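You operate a simulated robot arm through the tools that you are given. There is no shell and no other tool.

You are at the controls of a simulated robot arm. One attempt, no reset.

## Task
Wipe up the toast crumbs under the yellow cup with the sponge.
Fine: stand the cup aside on the counter in the corner, wipe, keep the sponge off plugs and sockets if it is wet, then put sponge and cup back where they were. What is to be rubbed or washed off counts as gone when no trace of it is left.
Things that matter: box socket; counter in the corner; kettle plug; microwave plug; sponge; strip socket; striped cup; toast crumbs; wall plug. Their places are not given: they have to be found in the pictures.

It is judged by the outcome, as a careful person would: the job done as asked, and still so three seconds after it is handed in. It fails if anything else is knocked over, pushed out of place, dropped, spilled or broken.

## Robot
A 6-joint arm with a two-finger parallel gripper, fixed in place. Base frame: the origin is on the floor under the middle of its stand, x ahead of it, y to its left, z up; the work surface is at about z = 870. Readings come in mm, rad, newtons and seconds.
With the tool pointing down near the work surface it reaches from about 300 to 660 mm from the base axis. Its first joint turns from -2.007 to 2.007 rad. Payload 3.43 kg.
Tool frame: the origin (TCP) lies between the finger pads and is the grasp point; the fingertips stand 34 mm ahead of it; z points along the fingers, y is the line along which they close. The gripper opens to 128 mm. The fingers are 24 mm wide and 12 mm thick; the gripper's body (48 by 130 mm) begins 96 mm behind the TCP.
Orientation is that of the tool frame in the base frame, as a unit quaternion [x, y, z, w]. With the fingers straight down and closing along the base's y, the tool's x points along the base's -x, its y along +y and its z along -z.

## Interface
- The arm moves only by the tool arm_command. Its argument "plan" is a list of rows, each a list of 3 entries, a list of its own where there are three numbers: the shift along the base's x, y, z in m, then the turn, a rotation vector about the base's x, y, z in rad, then the finger opening in m, from 0 to 0.128. In form: [[[x, y, z], [ax, ay, az], jaw], ...]. A call has 1 to 20 rows; each row is the pose to reach, as a shift and turn from the pose commanded when the call began. Each row takes 0.2 s and may step no farther than 50 mm and 0.15 rad from the row before; otherwise, or with a gripper value out of range, the whole call is refused. A pose out of reach is approached as far as the arm can. The call stops where the force on the tool passes 40 N (or 10 N more than at its start, if that is more) or the arm is blocked; 0.2 s more then pass. Each finger travels about 153 mm/s and halts on what it meets, pressing with about 25 N; the grip force reading is that of the motor and also rises with nothing between the fingers. The clock runs only during rows and for 0.2 s after the last one: add rows that repeat a pose to give the fingers time. It gives the time, the measured TCP pose, the force on the tool (base axes), the opening and the grip force at its end, in the units of the frame above (readings bear some noise), with the torque about the TCP (base axes, N m) and any sound that the robot's microphone picked up.
- Cameras (640 x 400 px; columns grow to the right, rows downward): "scene" is fixed at [219.4, -501.2, 1457]; the picture's right is [0.60, -0.80, 0.00], its down [-0.63, -0.47, -0.61] and it looks along [0.49, 0.37, -0.79] (base axes); focal length 311 px, centre (320, 200). "wrist" rides on the gripper at [76, -11, -160] in the tool frame; the picture's right is [0.15, 0.99, 0.00], its down [-0.88, 0.13, -0.46] and it looks along [-0.45, 0.07, 0.89] (tool axes); focal length 234 px, centre (320, 200).
- get_image(camera): a new picture of that camera. No time passes.
- raise_lower(by): slides the trunk up (or, below 0, down) by that many mm; the arm rides with it, the base frame stays. It gives what a move gives, with no picture.
- pixel_to_xyz(camera, pixels): there is no depth. For up to 12 entries [column, row, z] of the newest picture of that camera ("zoom" is the newest enlarged one), the place [x, y] in the base frame at which the ray of that pixel passes the height z, good to about 3 mm. No time passes.
- zoom(camera, box): a new picture of the part [left, top, right, bottom] of that camera's present view, enlarged. No time passes.
- finish_job(): hands the job in; it is judged then, once.

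Unless the task says otherwise, let go and move clear before handing in.

The tools are called after "Emit:" by a JSON object that holds its "method" and its "body". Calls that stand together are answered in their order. arm_command: Moves the arm, as the interface text tells. Its arguments: {"type":"object","properties":{"plan":{"type":"array","items":{"type":"array"}}},"required":["plan"]} The other tools are called the same way: raise_lower (by) moves the trunk up or down; get_image (camera) takes a picture; pixel_to_xyz (camera, pixels) gives the place at which the rays of pixels pass given heights; zoom (camera, box) takes an enlarged picture of a part of a camera's view; finish_job () hands the job in.

At the start:

```text
time_s: 0.0
eef_pos: [442.5, -74.9, 1129.4]
tool_rot: [0.0, 1.0, -0.001, 0.0]
contact_force: [0.5, -0.2, 0.6]
wrist_torque: [-0.02, 0.03, 0.02]
opening: 127.9
gripper_force: 0.1
trunk travel left (down, up): [-825.0, 165.0]
```

scene: 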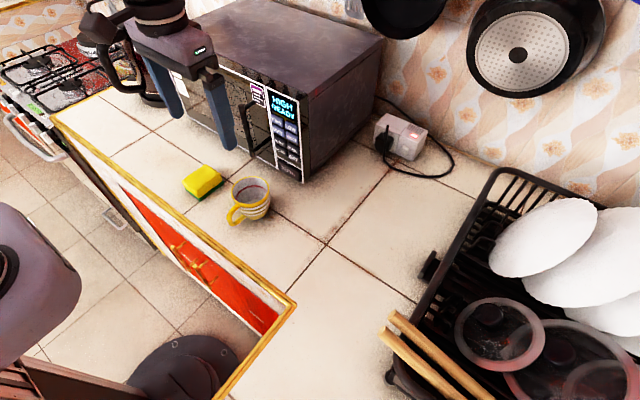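
wrist: 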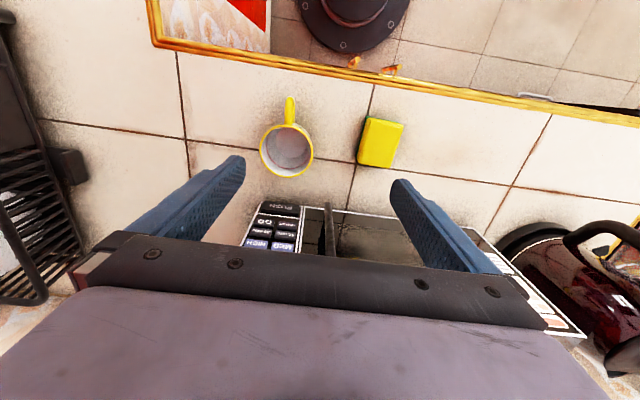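

The scene picture shows the striped yellow cup near (250,200) and the sponge near (203,182), with the sockets at the wall near (400,140). I'll zoom in on these for detail.

Emit:
{"method": "zoom", "body": {"camera": "scene", "box": [160, 140, 320, 240]}}

Emit:
{"method": "zoom", "body": {"camera": "scene", "box": [320, 80, 480, 180]}}

Emit:
{"method": "zoom", "body": {"camera": "wrist", "box": [220, 70, 440, 210]}}

Emit:
{"method": "pixel_to_xyz", "body": {"camera": "scene", "pixels": [[252, 220, 870], [250, 185, 950], [203, 180, 890], [185, 185, 890], [200, 198, 870], [222, 185, 870], [205, 165, 900], [400, 140, 870], [230, 215, 910], [330, 245, 870], [300, 300, 870]]}}

```text
4.00 times, centred on (240, 190) of scene
```

zoom: 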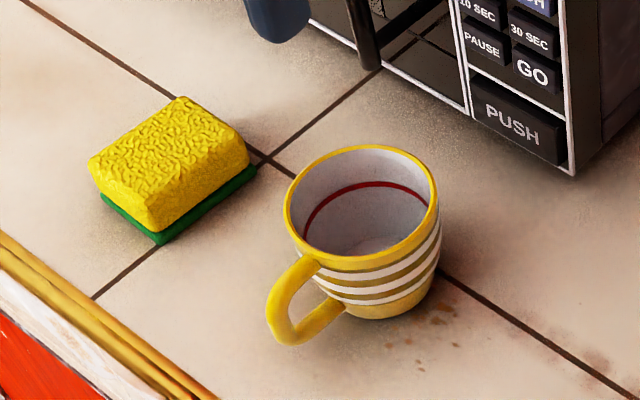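

```text
4.00 times, centred on (400, 130) of scene
```

zoom: 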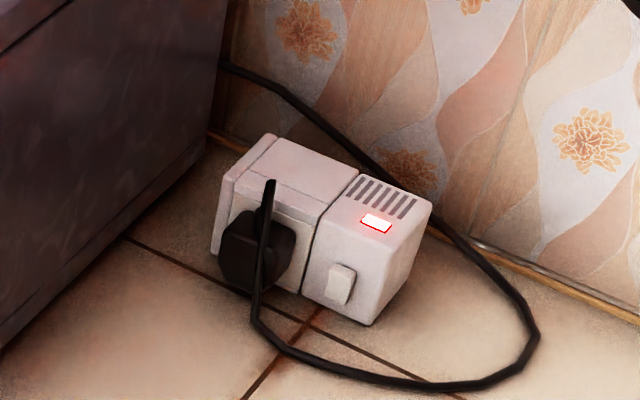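

```text
2.86 times, centred on (330, 140) of wrist
```

zoom: 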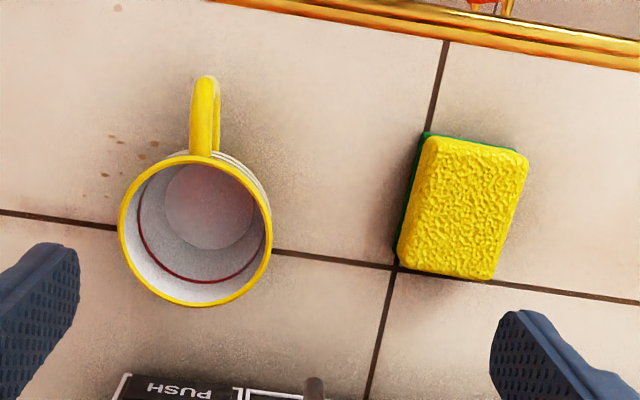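

```text
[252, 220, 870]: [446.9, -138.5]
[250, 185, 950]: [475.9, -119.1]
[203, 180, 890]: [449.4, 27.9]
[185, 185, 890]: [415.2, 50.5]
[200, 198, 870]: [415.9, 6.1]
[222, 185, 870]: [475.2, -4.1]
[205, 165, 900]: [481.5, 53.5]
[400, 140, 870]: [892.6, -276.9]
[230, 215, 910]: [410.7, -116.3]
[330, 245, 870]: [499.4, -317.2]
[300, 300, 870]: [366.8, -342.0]
```

The cup's rim centre is at about (250.5,191) in scene and (286,150.5) in wrist; crumbs show just right of its foot near scene (268,221). I'll intersect rays from both cameras to get heights and positions.

Emit:
{"method": "pixel_to_xyz", "body": {"camera": "scene", "pixels": [[250.5, 191, 930], [250.5, 191, 950], [250.5, 191, 970], [268.5, 221, 870], [270, 217, 870], [272, 233, 870], [257.5, 219, 870], [245, 218, 870], [269.5, 203, 870], [264, 215, 870]]}}

Emit:
{"method": "pixel_to_xyz", "body": {"camera": "wrist", "pixels": [[286, 150.5, 930], [286, 150.5, 950], [286, 150.5, 970], [290, 98, 900], [290, 98, 930], [260, 118, 870], [270, 125, 870], [255, 131, 870], [381, 143, 900], [358, 165, 870]]}}

Emit:
{"method": "get_image", "body": {"camera": "scene"}}

```text
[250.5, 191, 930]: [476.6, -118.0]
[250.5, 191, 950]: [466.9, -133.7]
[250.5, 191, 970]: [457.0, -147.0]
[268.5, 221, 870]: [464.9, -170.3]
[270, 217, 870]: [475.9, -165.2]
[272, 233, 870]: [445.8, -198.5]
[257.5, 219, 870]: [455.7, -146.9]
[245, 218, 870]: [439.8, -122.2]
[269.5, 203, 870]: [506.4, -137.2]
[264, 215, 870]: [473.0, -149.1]
```

```text
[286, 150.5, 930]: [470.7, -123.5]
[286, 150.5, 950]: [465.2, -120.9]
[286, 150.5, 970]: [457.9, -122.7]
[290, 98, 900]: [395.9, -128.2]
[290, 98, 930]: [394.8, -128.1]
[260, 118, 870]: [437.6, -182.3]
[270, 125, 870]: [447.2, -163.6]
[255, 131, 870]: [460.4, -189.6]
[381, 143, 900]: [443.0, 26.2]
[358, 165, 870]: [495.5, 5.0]
```

```text
taken
```

scene: 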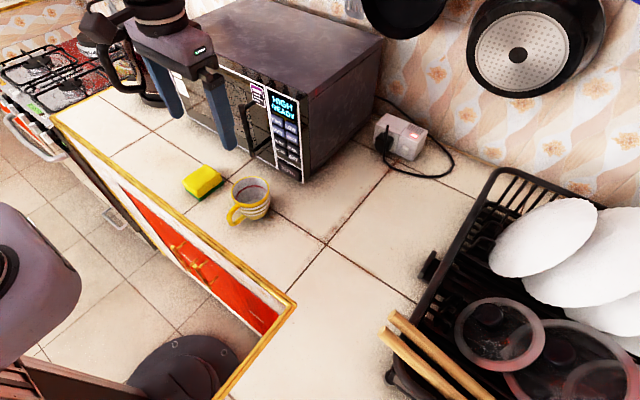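

Rays meet at about (470,-123) for the rim at z≈940, so the cup is roughly 82 mm wide with its handle toward -x. Next I'll locate the microwave face, the dish rack and free space in the counter's corner.

Emit:
{"method": "pixel_to_xyz", "body": {"camera": "scene", "pixels": [[303, 183, 870], [200, 130, 870], [383, 40, 1100], [293, 303, 870], [430, 265, 900], [425, 280, 870], [390, 315, 920], [380, 335, 920], [385, 345, 870], [415, 300, 870], [325, 245, 870], [390, 170, 870]]}}

Emit:
{"method": "pixel_to_xyz", "body": {"camera": "wrist", "pixels": [[245, 240, 870], [300, 207, 870], [400, 220, 870], [160, 40, 870], [375, 75, 870], [70, 165, 900], [45, 215, 900], [84, 240, 870], [185, 140, 870], [20, 130, 870], [330, 205, 900]]}}

Emit:
{"method": "zoom", "body": {"camera": "scene", "box": [240, 200, 480, 350]}}

Emit:
{"method": "zoom", "body": {"camera": "scene", "box": [40, 0, 360, 200]}}

```text
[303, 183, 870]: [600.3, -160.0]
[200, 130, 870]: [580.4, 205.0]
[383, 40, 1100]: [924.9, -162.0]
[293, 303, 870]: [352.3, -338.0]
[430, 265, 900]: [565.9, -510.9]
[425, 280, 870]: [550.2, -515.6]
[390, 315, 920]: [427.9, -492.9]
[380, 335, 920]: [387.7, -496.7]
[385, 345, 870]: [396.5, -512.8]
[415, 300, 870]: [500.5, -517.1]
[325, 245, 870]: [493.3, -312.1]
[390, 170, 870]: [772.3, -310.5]
```

```text
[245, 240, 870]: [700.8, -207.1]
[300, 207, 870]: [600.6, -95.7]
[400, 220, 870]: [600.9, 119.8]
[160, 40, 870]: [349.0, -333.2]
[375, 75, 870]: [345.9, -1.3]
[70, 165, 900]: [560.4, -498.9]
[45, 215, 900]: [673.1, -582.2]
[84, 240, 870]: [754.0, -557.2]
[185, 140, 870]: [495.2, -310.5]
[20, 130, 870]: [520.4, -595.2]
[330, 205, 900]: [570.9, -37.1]
```

```text
2.67 times, centred on (360, 275) of scene
```

zoom: 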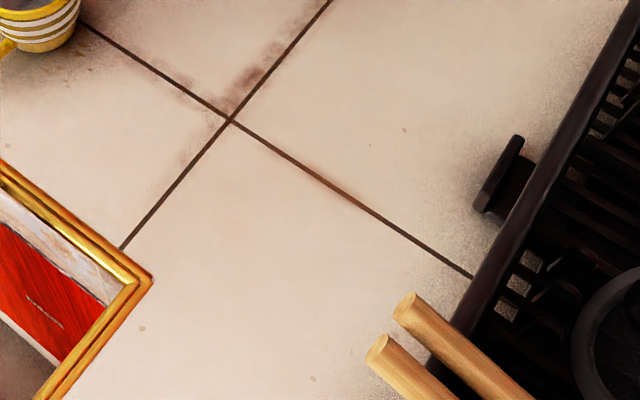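

```text
2.00 times, centred on (200, 100) of scene
```

zoom: 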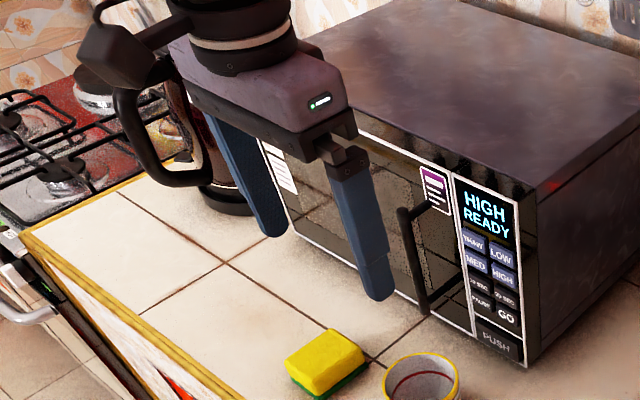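

The counter's corner area between the microwave (front face x≈600, right end y≈-160) and the rack (y≈-515) is free, e.g. around (480,-345). I'll move above the cup at about (470,-123,1060) for a closer look.

Emit:
{"method": "arm_command", "body": {"plan": [[[0.01, -0.016, -0.02], [0, 0, 0], 0.128], [[0.02, -0.034, -0.045], [0, 0, 0], 0.128], [[0.0275, -0.048, -0.07], [0, 0, 0], 0.128], [[0.0275, -0.048, -0.07], [0, 0, 0], 0.128]]}}

Emit:
{"method": "get_image", "body": {"camera": "wrist"}}

Emit:
{"method": "get_image", "body": {"camera": "scene"}}

```text
time_s: 1.0
eef_pos: [471.1, -123.9, 1060.5]
tool_rot: [0.0, 1.0, 0.0, 0.0]
contact_force: [0.7, 0.6, -0.2]
wrist_torque: [-0.03, -0.01, -0.04]
opening: 127.8
gripper_force: 0.1
trunk travel left (down, up): [-825.0, 165.0]
```

```text
taken
```

wrist: 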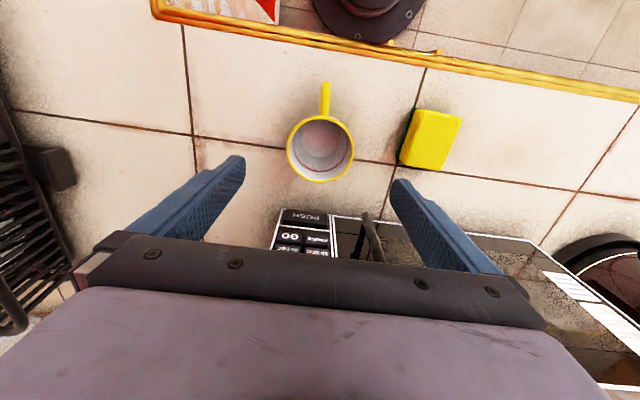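

```text
taken
```

scene: 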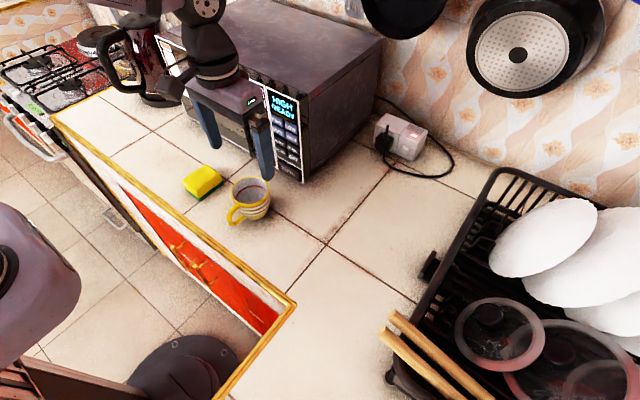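

The cup now sits centred between the fingers at wrist (320,148). I'll zoom and measure its rim, handle and the sponge accurately.

Emit:
{"method": "zoom", "body": {"camera": "wrist", "box": [230, 70, 390, 190]}}

Emit:
{"method": "zoom", "body": {"camera": "wrist", "box": [370, 80, 490, 190]}}

Emit:
{"method": "zoom", "body": {"camera": "scene", "box": [170, 150, 290, 240]}}

```text
3.33 times, centred on (310, 130) of wrist
```

zoom: 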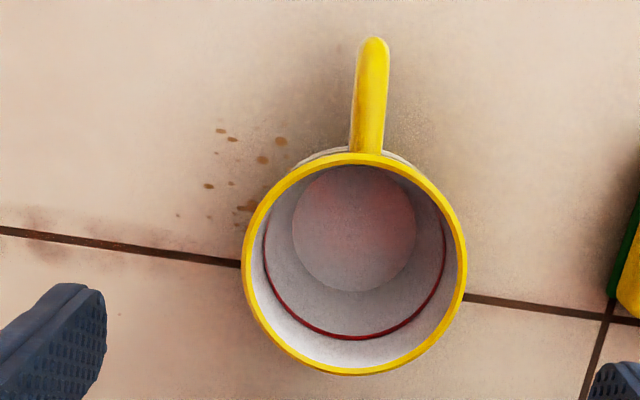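

```text
3.64 times, centred on (430, 135) of wrist
```

zoom: 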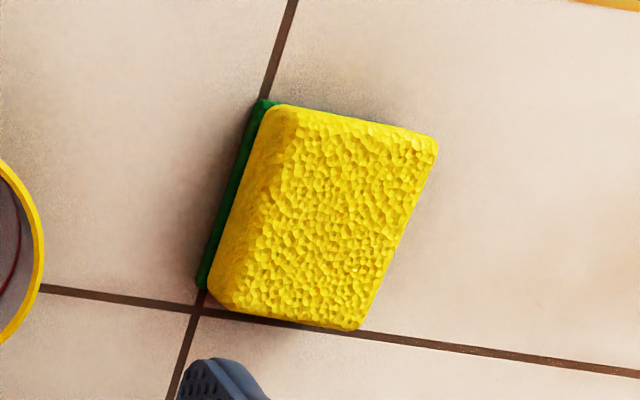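

```text
4.44 times, centred on (230, 195) of scene
```

zoom: 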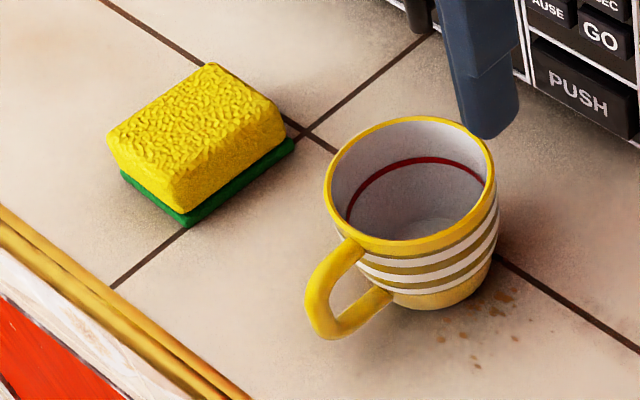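

Rim edges in wrist pixels are about x 286.6–353.8, y 115.6–182.2, and the sponge's top corners are at (422,109), (462,120), (440.5,171), (400,162.5). I'll convert these.

Emit:
{"method": "pixel_to_xyz", "body": {"camera": "wrist", "pixels": [[320.2, 148.9, 940], [320.2, 148.9, 950], [286.6, 149.5, 940], [353.8, 149.5, 940], [320.5, 115.6, 940], [320.5, 182.2, 940], [326, 84, 920], [422, 109, 910], [462, 120, 910], [440.5, 171, 910], [400.3, 162.5, 910]]}}

Emit:
{"method": "pixel_to_xyz", "body": {"camera": "wrist", "pixels": [[397, 158.4, 870], [413.5, 107.5, 870], [295, 112, 870], [280, 109, 870], [288, 133, 870], [276, 126, 870], [267, 135, 870], [292, 118, 870], [326, 84, 900], [320, 145, 872], [320, 148.9, 930]]}}

Emit:
{"method": "pixel_to_xyz", "body": {"camera": "zoom", "pixels": [[410, 185, 940], [410, 185, 930], [410, 185, 950], [443, 300, 870], [205, 65, 910], [283, 130, 910], [180, 205, 910], [108, 135, 910], [185, 225, 870], [293, 145, 870], [122, 175, 870]]}}

```text
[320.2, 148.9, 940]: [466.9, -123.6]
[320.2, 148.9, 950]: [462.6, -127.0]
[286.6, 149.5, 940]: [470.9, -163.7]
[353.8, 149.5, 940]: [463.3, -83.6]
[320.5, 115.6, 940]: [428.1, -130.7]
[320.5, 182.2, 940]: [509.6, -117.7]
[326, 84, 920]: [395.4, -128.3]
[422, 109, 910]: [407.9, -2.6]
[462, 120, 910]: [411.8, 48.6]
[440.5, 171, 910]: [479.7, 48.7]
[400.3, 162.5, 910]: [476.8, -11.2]
```

```text
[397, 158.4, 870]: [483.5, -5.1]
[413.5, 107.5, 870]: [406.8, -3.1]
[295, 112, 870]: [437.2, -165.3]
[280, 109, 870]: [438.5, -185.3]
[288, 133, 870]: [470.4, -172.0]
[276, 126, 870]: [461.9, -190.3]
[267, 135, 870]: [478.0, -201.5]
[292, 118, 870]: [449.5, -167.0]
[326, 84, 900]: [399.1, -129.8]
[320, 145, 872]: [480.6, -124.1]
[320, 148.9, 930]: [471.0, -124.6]
```

```text
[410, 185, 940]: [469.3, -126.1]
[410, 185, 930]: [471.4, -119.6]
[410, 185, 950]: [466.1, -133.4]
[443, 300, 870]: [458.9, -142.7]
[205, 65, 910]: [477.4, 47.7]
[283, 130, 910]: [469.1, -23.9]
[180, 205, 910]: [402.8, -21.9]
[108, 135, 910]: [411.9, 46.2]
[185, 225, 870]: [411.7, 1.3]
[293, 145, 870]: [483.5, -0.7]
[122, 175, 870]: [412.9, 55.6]
```

The cup's rim centre is at about (469,-124) at z≈938, diameter ≈81 mm; the sponge spans x 410–483, y -2–55. I'll lower the open fingers either side of the cup to TCP z≈922.

Emit:
{"method": "arm_command", "body": {"plan": [[[0, -0.001, -0.03], [0, 0, 0], 0.128], [[-0.001, -0.001, -0.065], [0, 0, 0], 0.128], [[-0.0015, -0.001, -0.095], [0, 0, 0], 0.128], [[-0.0015, -0.001, -0.12], [0, 0, 0], 0.128], [[-0.0015, -0.001, -0.1375], [0, 0, 0], 0.128], [[-0.0015, -0.001, -0.1375], [0, 0, 0], 0.128]]}}

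Emit:
{"method": "get_image", "body": {"camera": "wrist"}}

Emit:
{"method": "zoom", "body": {"camera": "scene", "box": [170, 100, 330, 240]}}

```text
time_s: 2.4
eef_pos: [467.4, -125.3, 924.7]
tool_rot: [0.0, 1.0, 0.0, 0.0]
contact_force: [-0.8, -0.4, 0.3]
wrist_torque: [0.0, 0.03, 0.0]
opening: 128.0
gripper_force: 0.0
trunk travel left (down, up): [-825.0, 165.0]
```

```text
taken
```

wrist: 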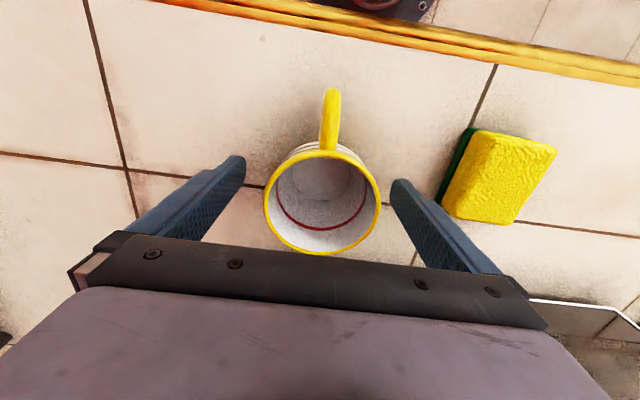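

```text
2.86 times, centred on (250, 170) of scene
```

zoom: 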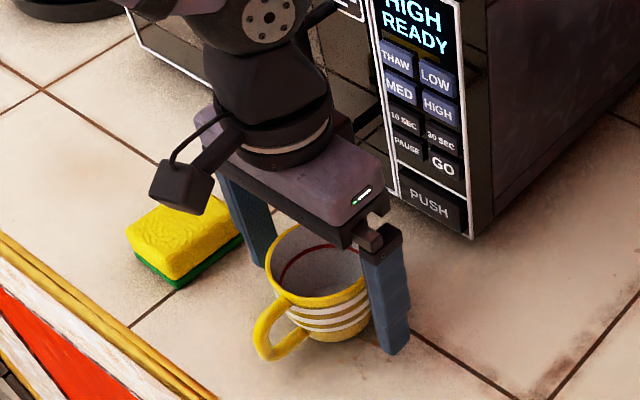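

The cup sits between the fingers with rim from wrist (264,203) to (380,203). I'll check the rim centre against the TCP.

Emit:
{"method": "pixel_to_xyz", "body": {"camera": "wrist", "pixels": [[264.5, 202, 938], [380, 202, 938], [320, 152, 938], [322, 254, 938], [322, 203, 938], [335, 90, 920], [335, 90, 910], [443, 205, 870], [470, 130, 870], [475, 130, 905], [558, 150, 905], [512, 224, 905]]}}

```text
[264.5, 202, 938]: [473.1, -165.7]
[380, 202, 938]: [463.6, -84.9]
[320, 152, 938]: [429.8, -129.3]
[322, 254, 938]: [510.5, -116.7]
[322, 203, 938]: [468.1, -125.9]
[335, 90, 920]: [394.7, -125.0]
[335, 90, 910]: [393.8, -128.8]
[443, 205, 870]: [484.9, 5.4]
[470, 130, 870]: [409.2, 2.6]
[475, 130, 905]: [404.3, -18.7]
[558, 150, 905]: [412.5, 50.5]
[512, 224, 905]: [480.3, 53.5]
```

Rim centre reads (468.5,-125), in line with the TCP. I'll close the fingers gradually on the cup.

Emit:
{"method": "arm_command", "body": {"plan": [[[0, 0, 0], [0, 0, 0], 0.11], [[0, 0, 0], [0, 0, 0], 0.095], [[0, 0, 0], [0, 0, 0], 0.088], [[0, 0, 0], [0, 0, 0], 0.084], [[0, 0, 0], [0, 0, 0], 0.08], [[0, 0, 0], [0, 0, 0], 0.074], [[0, 0, 0], [0, 0, 0], 0.066], [[0, 0, 0], [0, 0, 0], 0.066]]}}

Emit:
{"method": "get_image", "body": {"camera": "wrist"}}

```text
time_s: 4.2
eef_pos: [467.6, -125.0, 924.0]
tool_rot: [0.0, 1.0, -0.001, 0.0]
contact_force: [-0.3, -0.2, -0.3]
wrist_torque: [-0.04, -0.04, -0.04]
opening: 84.4
gripper_force: 25.3
trunk travel left (down, up): [-825.0, 165.0]
```

```text
taken
```

wrist: 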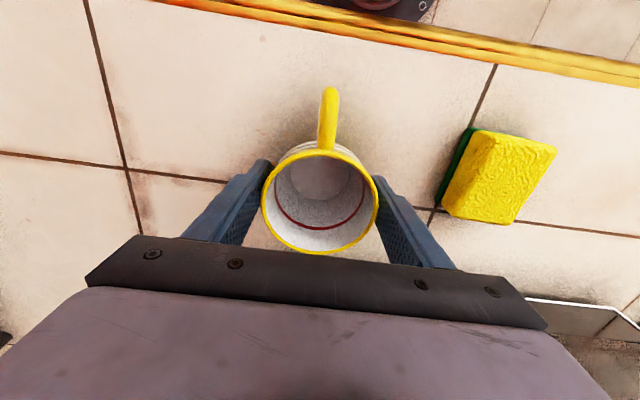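

The cup is held at 84.4 mm opening with 25 N and shifted only about 1.4 mm toward -y. I'll lift it 60 mm straight up and check.

Emit:
{"method": "arm_command", "body": {"plan": [[[0, 0, 0.008], [0, 0, 0], 0.066], [[0, 0, 0.02], [0, 0, 0], 0.066], [[0, 0, 0.04], [0, 0, 0], 0.066], [[0, 0, 0.06], [0, 0, 0], 0.066], [[0, 0, 0.06], [0, 0, 0], 0.066]]}}

Emit:
{"method": "get_image", "body": {"camera": "wrist"}}

Emit:
{"method": "zoom", "body": {"camera": "scene", "box": [170, 100, 330, 240]}}

```text
time_s: 5.4
eef_pos: [470.1, -127.3, 983.0]
tool_rot: [0.0, 1.0, 0.0, 0.0]
contact_force: [0.4, -0.3, -1.6]
wrist_torque: [0.01, 0.0, -0.04]
opening: 84.3
gripper_force: 24.8
trunk travel left (down, up): [-825.0, 165.0]
```

```text
taken
```

wrist: 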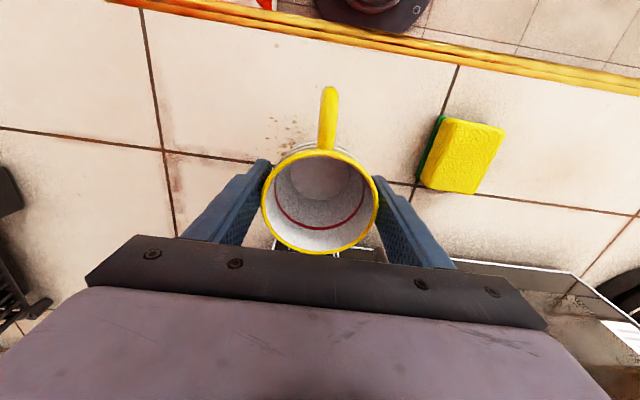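

```text
2.86 times, centred on (250, 170) of scene
```

zoom: 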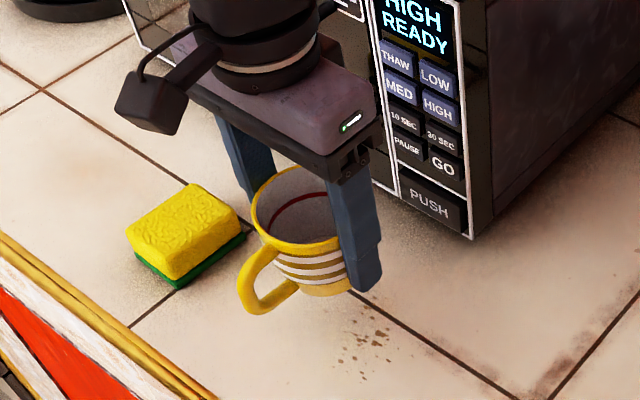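

The cup is up and level, and crumbs show under it near scene-zoom (370,345). I'll carry it toward the free corner at about (480,-345).

Emit:
{"method": "arm_command", "body": {"plan": [[[0.001, -0.02, 0], [0, 0, 0], 0.066], [[0.003, -0.05, 0], [0, 0, 0], 0.066], [[0.005, -0.085, 0], [0, 0, 0], 0.066], [[0.007, -0.12, 0], [0, 0, 0], 0.066], [[0.009, -0.155, 0], [0, 0, 0], 0.066], [[0.01, -0.185, 0], [0, 0, 0], 0.066], [[0.011, -0.208, 0], [0, 0, 0], 0.066], [[0.0115, -0.221, 0], [0, 0, 0], 0.066], [[0.0115, -0.221, 0], [0, 0, 0], 0.066]]}}

Emit:
{"method": "get_image", "body": {"camera": "wrist"}}

Emit:
{"method": "get_image", "body": {"camera": "scene"}}

```text
time_s: 7.4
eef_pos: [480.2, -345.7, 981.9]
tool_rot: [-0.001, 1.0, 0.0, 0.0]
contact_force: [0.3, 0.3, -2.4]
wrist_torque: [-0.01, 0.02, -0.03]
opening: 84.3
gripper_force: 24.8
trunk travel left (down, up): [-825.0, 165.0]
```

```text
taken
```

wrist: 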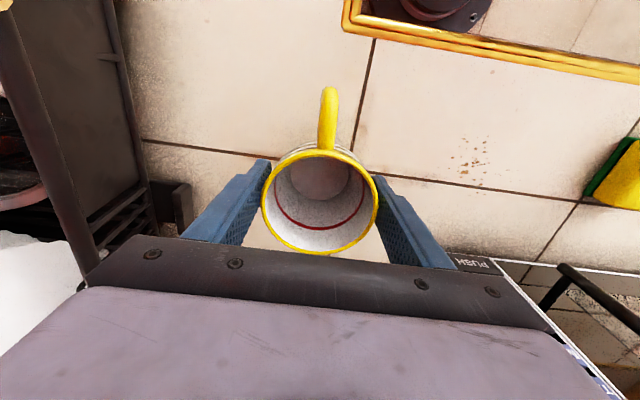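

```text
taken
```

scene: 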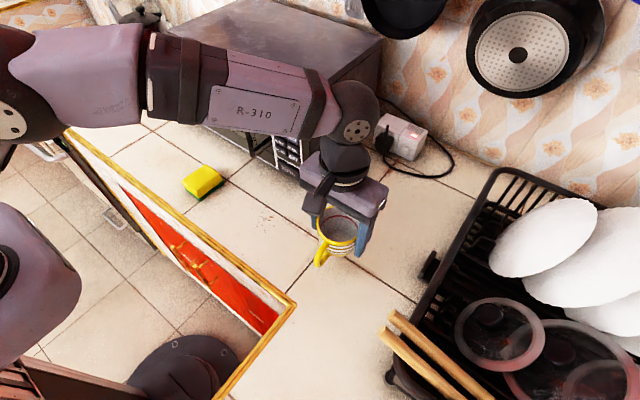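

The cup hangs over clear counter at (480,-345), with scene pixel (338,240) free of other things. I'll lower it 59 mm slowly to just touch down.

Emit:
{"method": "arm_command", "body": {"plan": [[[0, 0, -0.02], [0, 0, 0], 0.066], [[0, 0, -0.038], [0, 0, 0], 0.066], [[0, 0, -0.05], [0, 0, 0], 0.066], [[0, 0, -0.056], [0, 0, 0], 0.066], [[0, 0, -0.059], [0, 0, 0], 0.066], [[0, 0, -0.0595], [0, 0, 0], 0.066]]}}

Emit:
{"method": "zoom", "body": {"camera": "scene", "box": [260, 170, 420, 290]}}

```text
time_s: 8.8
eef_pos: [479.7, -346.3, 925.0]
tool_rot: [0.0, 1.0, -0.001, 0.001]
contact_force: [0.3, 0.1, 2.9]
wrist_torque: [0.1, 0.11, -0.02]
opening: 84.3
gripper_force: 24.5
trunk travel left (down, up): [-825.0, 165.0]
```

```text
3.33 times, centred on (340, 230) of scene
```

zoom: 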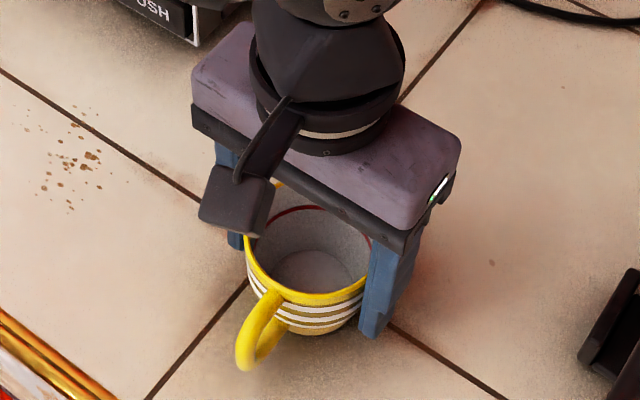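

The vertical force changed from -2.4 to +2.9 N, so the cup stands on the counter. I'll open the fingers and then rise straight up.

Emit:
{"method": "arm_command", "body": {"plan": [[[0, 0, 0], [0, 0, 0], 0.088], [[0, 0, 0], [0, 0, 0], 0.1], [[0, 0, 0], [0, 0, 0], 0.128], [[0, 0, 0], [0, 0, 0], 0.128], [[0, 0, 0.03], [0, 0, 0], 0.128], [[0, 0, 0.07], [0, 0, 0], 0.128], [[0, 0, 0.11], [0, 0, 0], 0.128], [[0, 0, 0.14], [0, 0, 0], 0.128]]}}

Emit:
{"method": "get_image", "body": {"camera": "wrist"}}

Emit:
{"method": "get_image", "body": {"camera": "scene"}}

```text
time_s: 10.6
eef_pos: [479.9, -344.5, 1064.1]
tool_rot: [0.0, 1.0, -0.001, 0.0]
contact_force: [0.8, 0.5, -0.6]
wrist_torque: [-0.01, 0.01, 0.04]
opening: 128.1
gripper_force: 0.1
trunk travel left (down, up): [-825.0, 165.0]
```

```text
taken
```

wrist: 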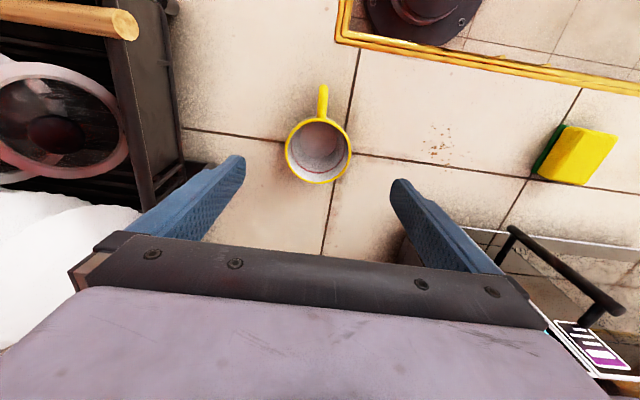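

```text
taken
```

scene: 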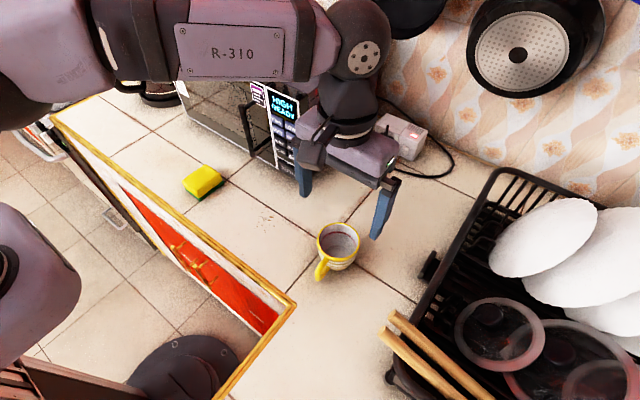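

The cup stands at (480,-345). I'll map the crumbs in detail from both cameras before moving to the sponge.

Emit:
{"method": "zoom", "body": {"camera": "scene", "box": [230, 190, 310, 240]}}

Emit:
{"method": "zoom", "body": {"camera": "wrist", "box": [390, 100, 500, 180]}}

```text
8.00 times, centred on (270, 215) of scene
```

zoom: 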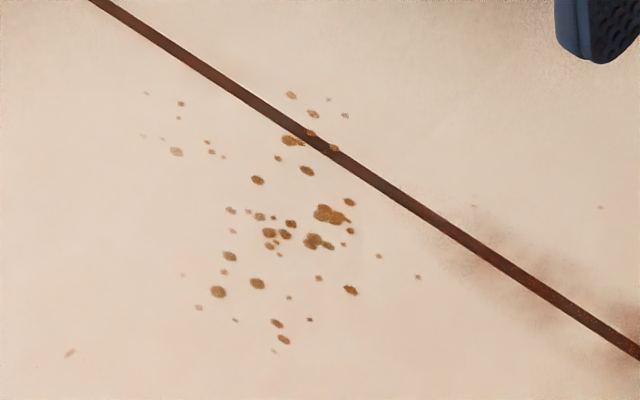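

```text
5.00 times, centred on (445, 140) of wrist
```

zoom: 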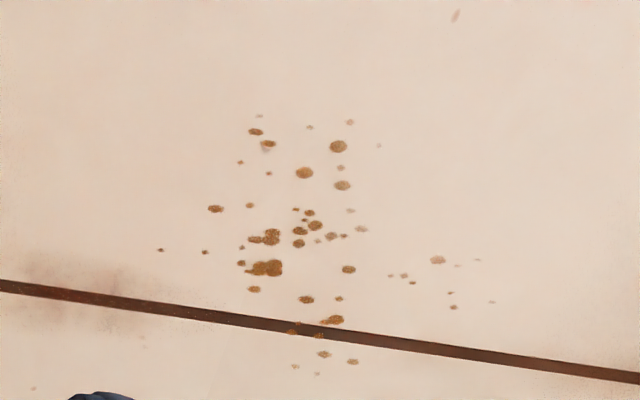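

Crumbs lie in zoom pixels about u 140–420, v 90–350. I'll convert the outermost ones to base coordinates.

Emit:
{"method": "pixel_to_xyz", "body": {"camera": "wrist", "pixels": [[413, 150, 870], [431, 123, 870], [433, 126, 870], [448, 129, 870], [452, 125, 870], [468, 152, 870], [479, 160, 870], [452, 172, 870], [440, 174, 870], [434, 153, 870], [472, 103, 870]]}}

Emit:
{"method": "pixel_to_xyz", "body": {"camera": "scene", "pixels": [[248.1, 201.6, 870], [266.3, 201.8, 870], [273.2, 204.4, 870], [282.2, 224.6, 870], [264.4, 233.9, 870], [254.8, 228.5, 870], [252, 208.9, 870], [247.6, 207, 870], [271, 217, 870], [238.8, 234, 870], [289.4, 215.7, 870], [265.5, 232.5, 870]]}}

```text
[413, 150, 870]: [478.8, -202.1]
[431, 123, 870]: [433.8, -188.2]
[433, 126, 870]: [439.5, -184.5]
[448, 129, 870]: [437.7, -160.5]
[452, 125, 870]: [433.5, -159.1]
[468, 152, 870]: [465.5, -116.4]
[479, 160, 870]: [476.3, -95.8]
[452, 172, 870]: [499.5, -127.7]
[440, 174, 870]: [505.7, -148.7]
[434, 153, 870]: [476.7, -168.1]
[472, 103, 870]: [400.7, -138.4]
```

```text
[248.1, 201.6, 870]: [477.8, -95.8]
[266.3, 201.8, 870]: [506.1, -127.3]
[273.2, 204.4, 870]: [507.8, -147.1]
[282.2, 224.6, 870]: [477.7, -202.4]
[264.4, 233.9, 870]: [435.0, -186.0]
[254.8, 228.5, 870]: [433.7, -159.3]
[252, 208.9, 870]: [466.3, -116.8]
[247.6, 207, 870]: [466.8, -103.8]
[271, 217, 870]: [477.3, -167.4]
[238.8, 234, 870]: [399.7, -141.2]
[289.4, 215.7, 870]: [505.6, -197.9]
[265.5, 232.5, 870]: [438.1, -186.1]
```

Crumbs span x≈432–508 and y≈-95 to -203. I'll move over the sponge at about (447,27) and look down.

Emit:
{"method": "arm_command", "body": {"plan": [[[-0.003, 0.025, 0], [0, 0, 0], 0.128], [[-0.006, 0.065, 0], [0, 0, 0], 0.128], [[-0.01, 0.108, 0], [0, 0, 0], 0.128], [[-0.014, 0.152, 0], [0, 0, 0], 0.128], [[-0.018, 0.197, 0], [0, 0, 0], 0.128], [[-0.022, 0.242, 0], [0, 0, 0], 0.128], [[-0.026, 0.287, 0], [0, 0, 0], 0.128], [[-0.03, 0.33, 0], [0, 0, 0], 0.128], [[-0.033, 0.36, 0], [0, 0, 0], 0.128], [[-0.033, 0.372, 0], [0, 0, 0], 0.128], [[-0.033, 0.372, 0], [0, 0, 0], 0.128]]}}

Emit:
{"method": "get_image", "body": {"camera": "wrist"}}

Emit:
{"method": "zoom", "body": {"camera": "wrist", "box": [260, 80, 380, 180]}}

Emit:
{"method": "get_image", "body": {"camera": "scene"}}

```text
time_s: 13.0
eef_pos: [444.8, 26.4, 1065.1]
tool_rot: [0.001, 1.0, 0.0, 0.0]
contact_force: [0.0, -0.1, -0.1]
wrist_torque: [0.0, 0.02, 0.0]
opening: 127.7
gripper_force: 0.0
trunk travel left (down, up): [-825.0, 165.0]
```

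```text
taken
```

wrist: 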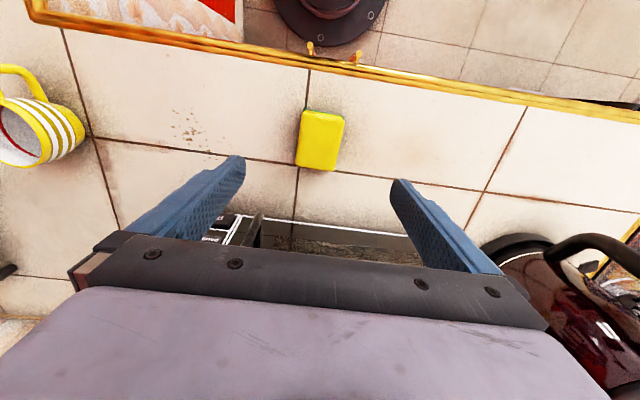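

```text
4.00 times, centred on (320, 130) of wrist
```

zoom: 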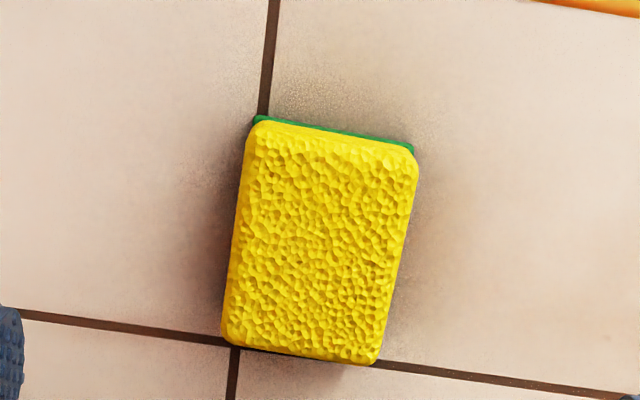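

```text
taken
```

scene: 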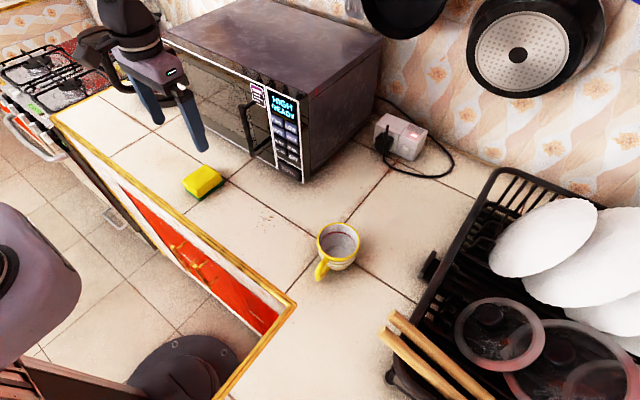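

The sponge is below the gripper, with top corners in the zoom at (255,120), (415,155), (375,360), (225,340). I'll convert them to find its centre and yaw.

Emit:
{"method": "pixel_to_xyz", "body": {"camera": "zoom", "pixels": [[257, 125, 908], [415, 158, 908], [375, 360, 908], [225, 340, 908], [255, 117, 880], [413, 150, 880], [320, 242, 908], [240, 230, 908], [396, 260, 908], [335, 135, 908], [300, 352, 908]]}}

Emit:
{"method": "zoom", "body": {"camera": "scene", "box": [170, 155, 240, 205]}}

```text
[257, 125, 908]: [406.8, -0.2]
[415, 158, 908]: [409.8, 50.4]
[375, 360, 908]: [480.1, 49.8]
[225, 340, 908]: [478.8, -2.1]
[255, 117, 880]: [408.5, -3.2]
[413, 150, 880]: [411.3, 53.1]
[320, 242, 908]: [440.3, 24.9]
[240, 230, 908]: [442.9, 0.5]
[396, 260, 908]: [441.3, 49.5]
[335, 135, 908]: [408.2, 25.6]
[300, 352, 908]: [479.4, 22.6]
```

```text
8.00 times, centred on (205, 180) of scene
```

zoom: 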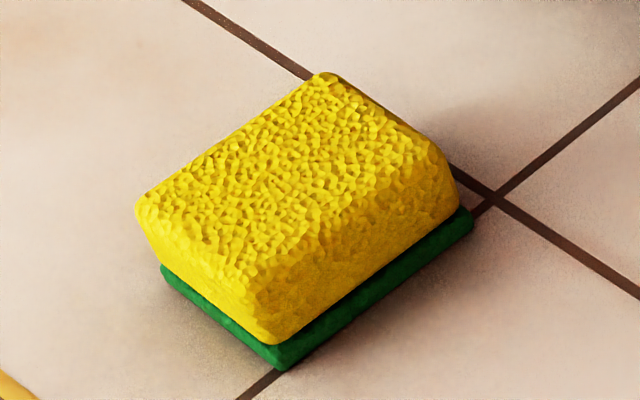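

The sponge's centre is at about (445,25) with yaw near 0, roughly 74 x 55 x 38 mm. I'll lower the open fingers around it to TCP z≈912 and close gradually.

Emit:
{"method": "arm_command", "body": {"plan": [[[-0.001, -0.001, -0.035], [0, 0, 0], 0.128], [[-0.002, -0.002, -0.075], [0, 0, 0], 0.128], [[-0.002, -0.002, -0.11], [0, 0, 0], 0.128], [[-0.002, -0.002, -0.135], [0, 0, 0], 0.128], [[-0.002, -0.002, -0.148], [0, 0, 0], 0.128], [[-0.002, -0.002, -0.15], [0, 0, 0], 0.128], [[-0.002, -0.002, -0.15], [0, 0, 0], 0.128]]}}

Emit:
{"method": "get_image", "body": {"camera": "wrist"}}

Emit:
{"method": "zoom", "body": {"camera": "scene", "box": [140, 100, 300, 220]}}

```text
time_s: 14.6
eef_pos: [445.6, 25.2, 912.9]
tool_rot: [0.0, 1.0, 0.0, 0.0]
contact_force: [0.9, 0.0, 0.1]
wrist_torque: [0.02, 0.01, -0.02]
opening: 127.9
gripper_force: 0.1
trunk travel left (down, up): [-825.0, 165.0]
```

```text
taken
```

wrist: 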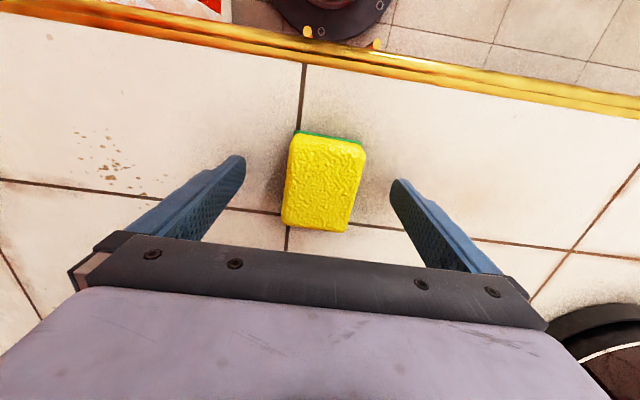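

```text
3.33 times, centred on (220, 160) of scene
```

zoom: 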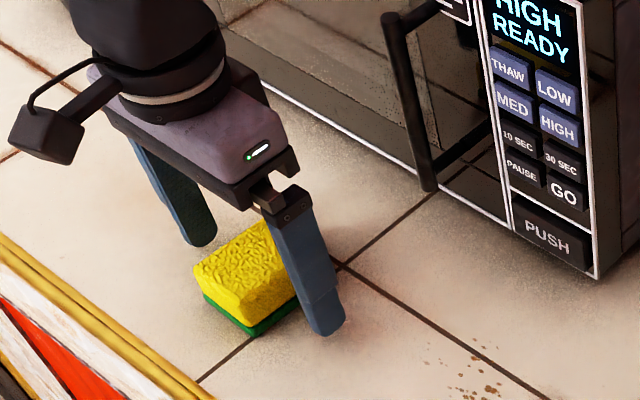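

The fingers straddle the sponge cleanly. I'll record its exact corners at wrist (294,132), (365,145), (348,232), (281,223) and close gradually.

Emit:
{"method": "pixel_to_xyz", "body": {"camera": "wrist", "pixels": [[294, 135, 905], [365, 148, 905], [348, 232, 905], [281, 223, 905], [297, 131, 875], [362, 142, 875]]}}

Emit:
{"method": "arm_command", "body": {"plan": [[[0, 0, 0], [0, 0, 0], 0.105], [[0, 0, 0], [0, 0, 0], 0.085], [[0, 0, 0], [0, 0, 0], 0.07], [[0, 0, 0], [0, 0, 0], 0.062], [[0, 0, 0], [0, 0, 0], 0.057], [[0, 0, 0], [0, 0, 0], 0.053], [[0, 0, 0], [0, 0, 0], 0.049], [[0, 0, 0], [0, 0, 0], 0.045], [[0, 0, 0], [0, 0, 0], 0.045]]}}

Emit:
{"method": "get_image", "body": {"camera": "wrist"}}

```text
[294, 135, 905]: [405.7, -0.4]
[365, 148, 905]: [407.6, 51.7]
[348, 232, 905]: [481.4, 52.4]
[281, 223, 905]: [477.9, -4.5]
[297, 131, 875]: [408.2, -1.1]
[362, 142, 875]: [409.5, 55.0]
```

```text
time_s: 16.6
eef_pos: [445.7, 23.8, 913.2]
tool_rot: [0.0, 1.0, 0.0, 0.0]
contact_force: [0.5, -0.3, 0.1]
wrist_torque: [-0.04, -0.03, -0.02]
opening: 57.1
gripper_force: 25.1
trunk travel left (down, up): [-825.0, 165.0]
```

```text
taken
```

wrist: 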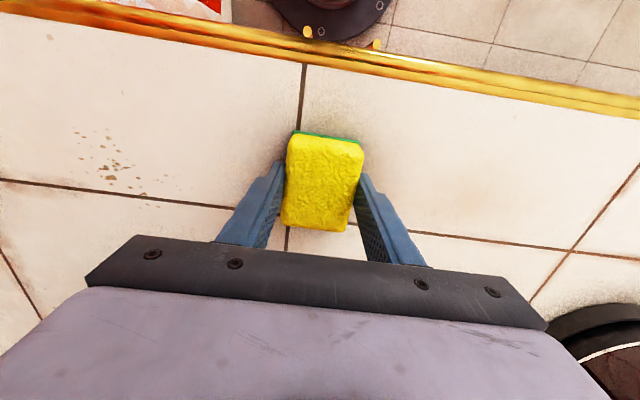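

The sponge is gripped at 57 mm with 25 N. I'll lift it 35 mm and carry it to the near end of the crumb patch at (455,-75).

Emit:
{"method": "arm_command", "body": {"plan": [[[0, 0, 0.012], [0, 0, 0], 0.045], [[0, 0, 0.035], [0, 0, 0], 0.045], [[0.003, -0.025, 0.035], [0, 0, 0], 0.045], [[0.006, -0.06, 0.035], [0, 0, 0], 0.045], [[0.01, -0.09, 0.035], [0, 0, 0], 0.045], [[0.01, -0.1, 0.035], [0, 0, 0], 0.045], [[0.01, -0.1, 0.035], [0, 0, 0], 0.045]]}}

Emit:
{"method": "get_image", "body": {"camera": "wrist"}}

Emit:
{"method": "get_image", "body": {"camera": "scene"}}

```text
time_s: 18.2
eef_pos: [455.8, -77.2, 948.4]
tool_rot: [0.0, 1.0, 0.0, 0.001]
contact_force: [-1.3, -0.4, -1.4]
wrist_torque: [0.01, -0.03, -0.02]
opening: 56.8
gripper_force: 24.7
trunk travel left (down, up): [-825.0, 165.0]
```

```text
taken
```

wrist: 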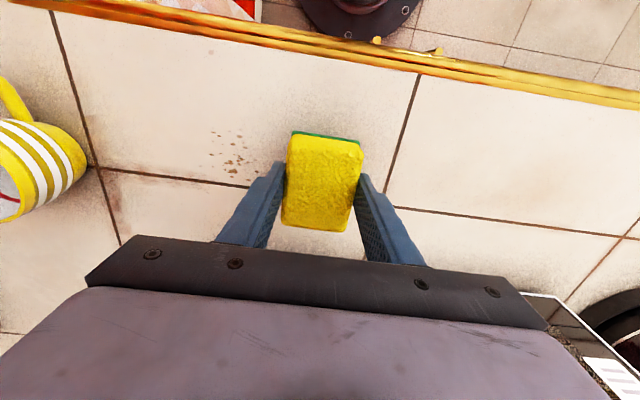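

```text
taken
```

scene: 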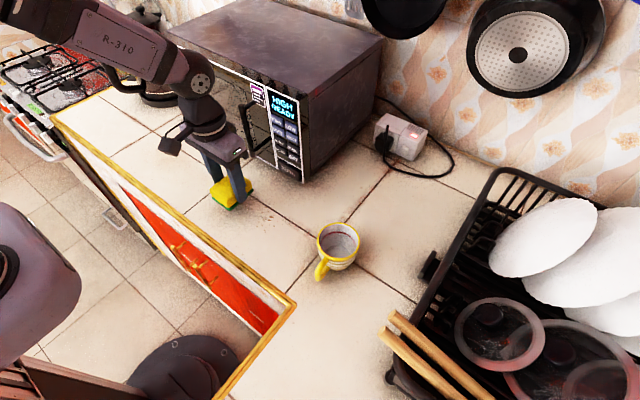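

The sponge is held level over the start. I'll lower it to the counter in fine steps and read the contact force.

Emit:
{"method": "arm_command", "body": {"plan": [[[0, 0, -0.015], [0, 0, 0], 0.045], [[0, 0, -0.028], [0, 0, 0], 0.045], [[0, 0, -0.033], [0, 0, 0], 0.045], [[0, 0, -0.035], [0, 0, 0], 0.045], [[0, 0, -0.036], [0, 0, 0], 0.045], [[0, 0, -0.036], [0, 0, 0], 0.045]]}}

```text
time_s: 19.6
eef_pos: [454.2, -77.4, 914.1]
tool_rot: [-0.001, 1.0, 0.0, 0.002]
contact_force: [-1.0, 0.4, 16.4]
wrist_torque: [-0.01, 0.31, -0.05]
opening: 56.8
gripper_force: 25.4
trunk travel left (down, up): [-825.0, 165.0]
```

Contact gives about 16 N downward, a firm wiping pressure. I'll make the first stroke along -y over the patch to y≈-225.

Emit:
{"method": "arm_command", "body": {"plan": [[[0, -0.01, 0.0005], [0, 0, 0], 0.045], [[0, -0.03, 0.0005], [0, 0, 0], 0.045], [[0, -0.05, 0.0005], [0, 0, 0], 0.045], [[0, -0.07, 0.0005], [0, 0, 0], 0.045], [[0, -0.09, 0.0005], [0, 0, 0], 0.045], [[0, -0.11, 0.0005], [0, 0, 0], 0.045], [[0, -0.13, 0.0005], [0, 0, 0], 0.045], [[0, -0.15, 0.0005], [0, 0, 0], 0.045], [[0, -0.15, 0.0005], [0, 0, 0], 0.045]]}}

Emit:
{"method": "get_image", "body": {"camera": "wrist"}}

Emit:
{"method": "zoom", "body": {"camera": "scene", "box": [210, 160, 330, 250]}}

```text
time_s: 21.6
eef_pos: [454.7, -225.9, 912.7]
tool_rot: [-0.001, 1.0, 0.0, 0.0]
contact_force: [-1.4, 6.1, 11.6]
wrist_torque: [0.22, 0.0, 0.03]
opening: 56.9
gripper_force: 25.3
trunk travel left (down, up): [-825.0, 165.0]
```

```text
taken
```

wrist: 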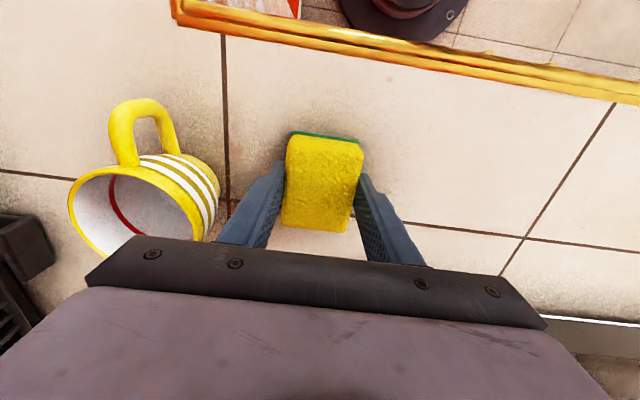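

```text
4.44 times, centred on (270, 205) of scene
```

zoom: 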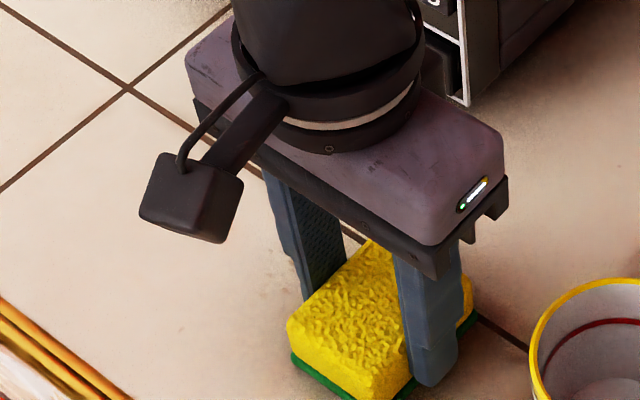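

The first stroke wiped cleanly with 12 N pressure. I'll shift +30 mm in x and stroke back along +y.

Emit:
{"method": "arm_command", "body": {"plan": [[[0.015, 0, 0], [0, 0, 0], 0.045], [[0.03, 0, 0], [0, 0, 0], 0.045], [[0.03, 0.015, 0], [0, 0, 0], 0.045], [[0.03, 0.035, 0], [0, 0, 0], 0.045], [[0.03, 0.055, 0], [0, 0, 0], 0.045], [[0.03, 0.075, 0], [0, 0, 0], 0.045], [[0.03, 0.095, 0], [0, 0, 0], 0.045], [[0.03, 0.115, 0], [0, 0, 0], 0.045], [[0.03, 0.135, 0], [0, 0, 0], 0.045], [[0.03, 0.155, 0], [0, 0, 0], 0.045], [[0.03, 0.155, 0], [0, 0, 0], 0.045]]}}

Emit:
{"method": "get_image", "body": {"camera": "wrist"}}

Emit:
{"method": "zoom", "body": {"camera": "scene", "box": [210, 170, 330, 250]}}

```text
time_s: 24.0
eef_pos: [483.6, -70.3, 913.0]
tool_rot: [-0.001, 1.0, 0.0, 0.0]
contact_force: [-1.2, -0.5, 3.6]
wrist_torque: [-0.01, -0.07, -0.05]
opening: 56.8
gripper_force: 25.2
trunk travel left (down, up): [-825.0, 165.0]
```

```text
taken
```

wrist: 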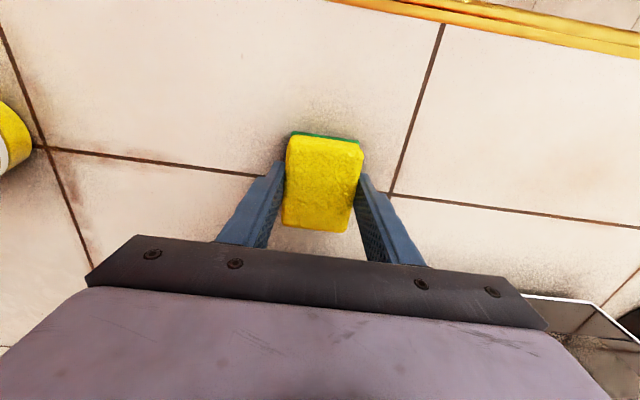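

```text
5.00 times, centred on (270, 210) of scene
```

zoom: 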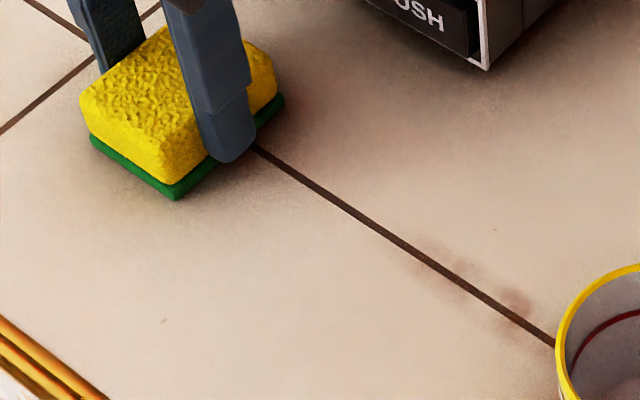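

The main patch looks gone; a small fleck remains at scene (239,234). I'll zoom in on it and on the wiped area.

Emit:
{"method": "zoom", "body": {"camera": "scene", "box": [225, 220, 265, 245]}}

Emit:
{"method": "zoom", "body": {"camera": "scene", "box": [240, 195, 320, 245]}}

Emit:
{"method": "zoom", "body": {"camera": "wrist", "box": [40, 40, 290, 200]}}

```text
16.00 times, centred on (245, 232) of scene
```

zoom: 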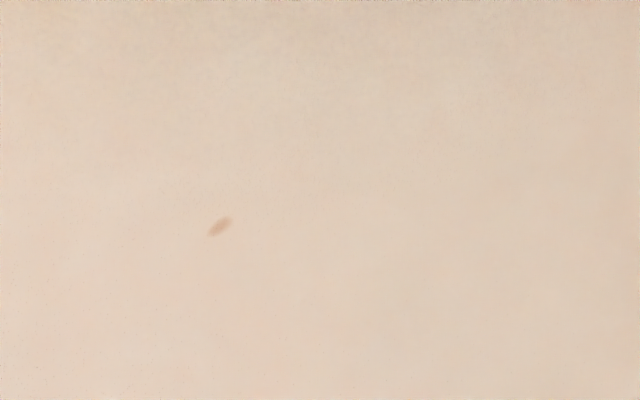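

```text
8.00 times, centred on (280, 220) of scene
```

zoom: 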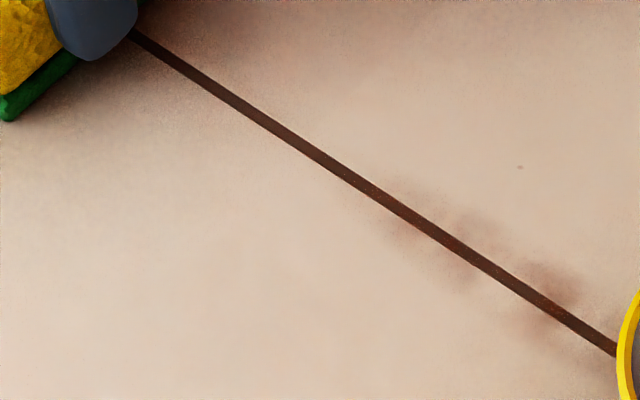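

```text
2.50 times, centred on (165, 120) of wrist
```

zoom: 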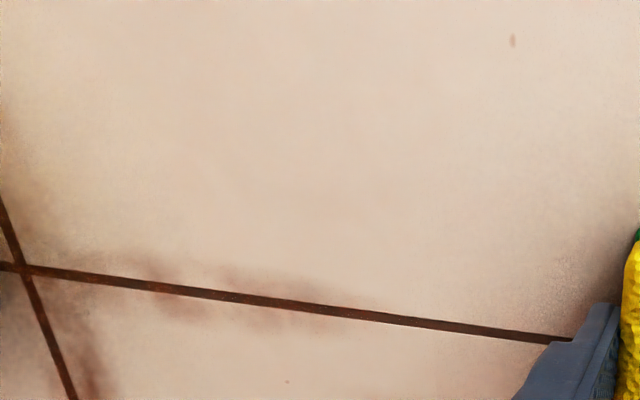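

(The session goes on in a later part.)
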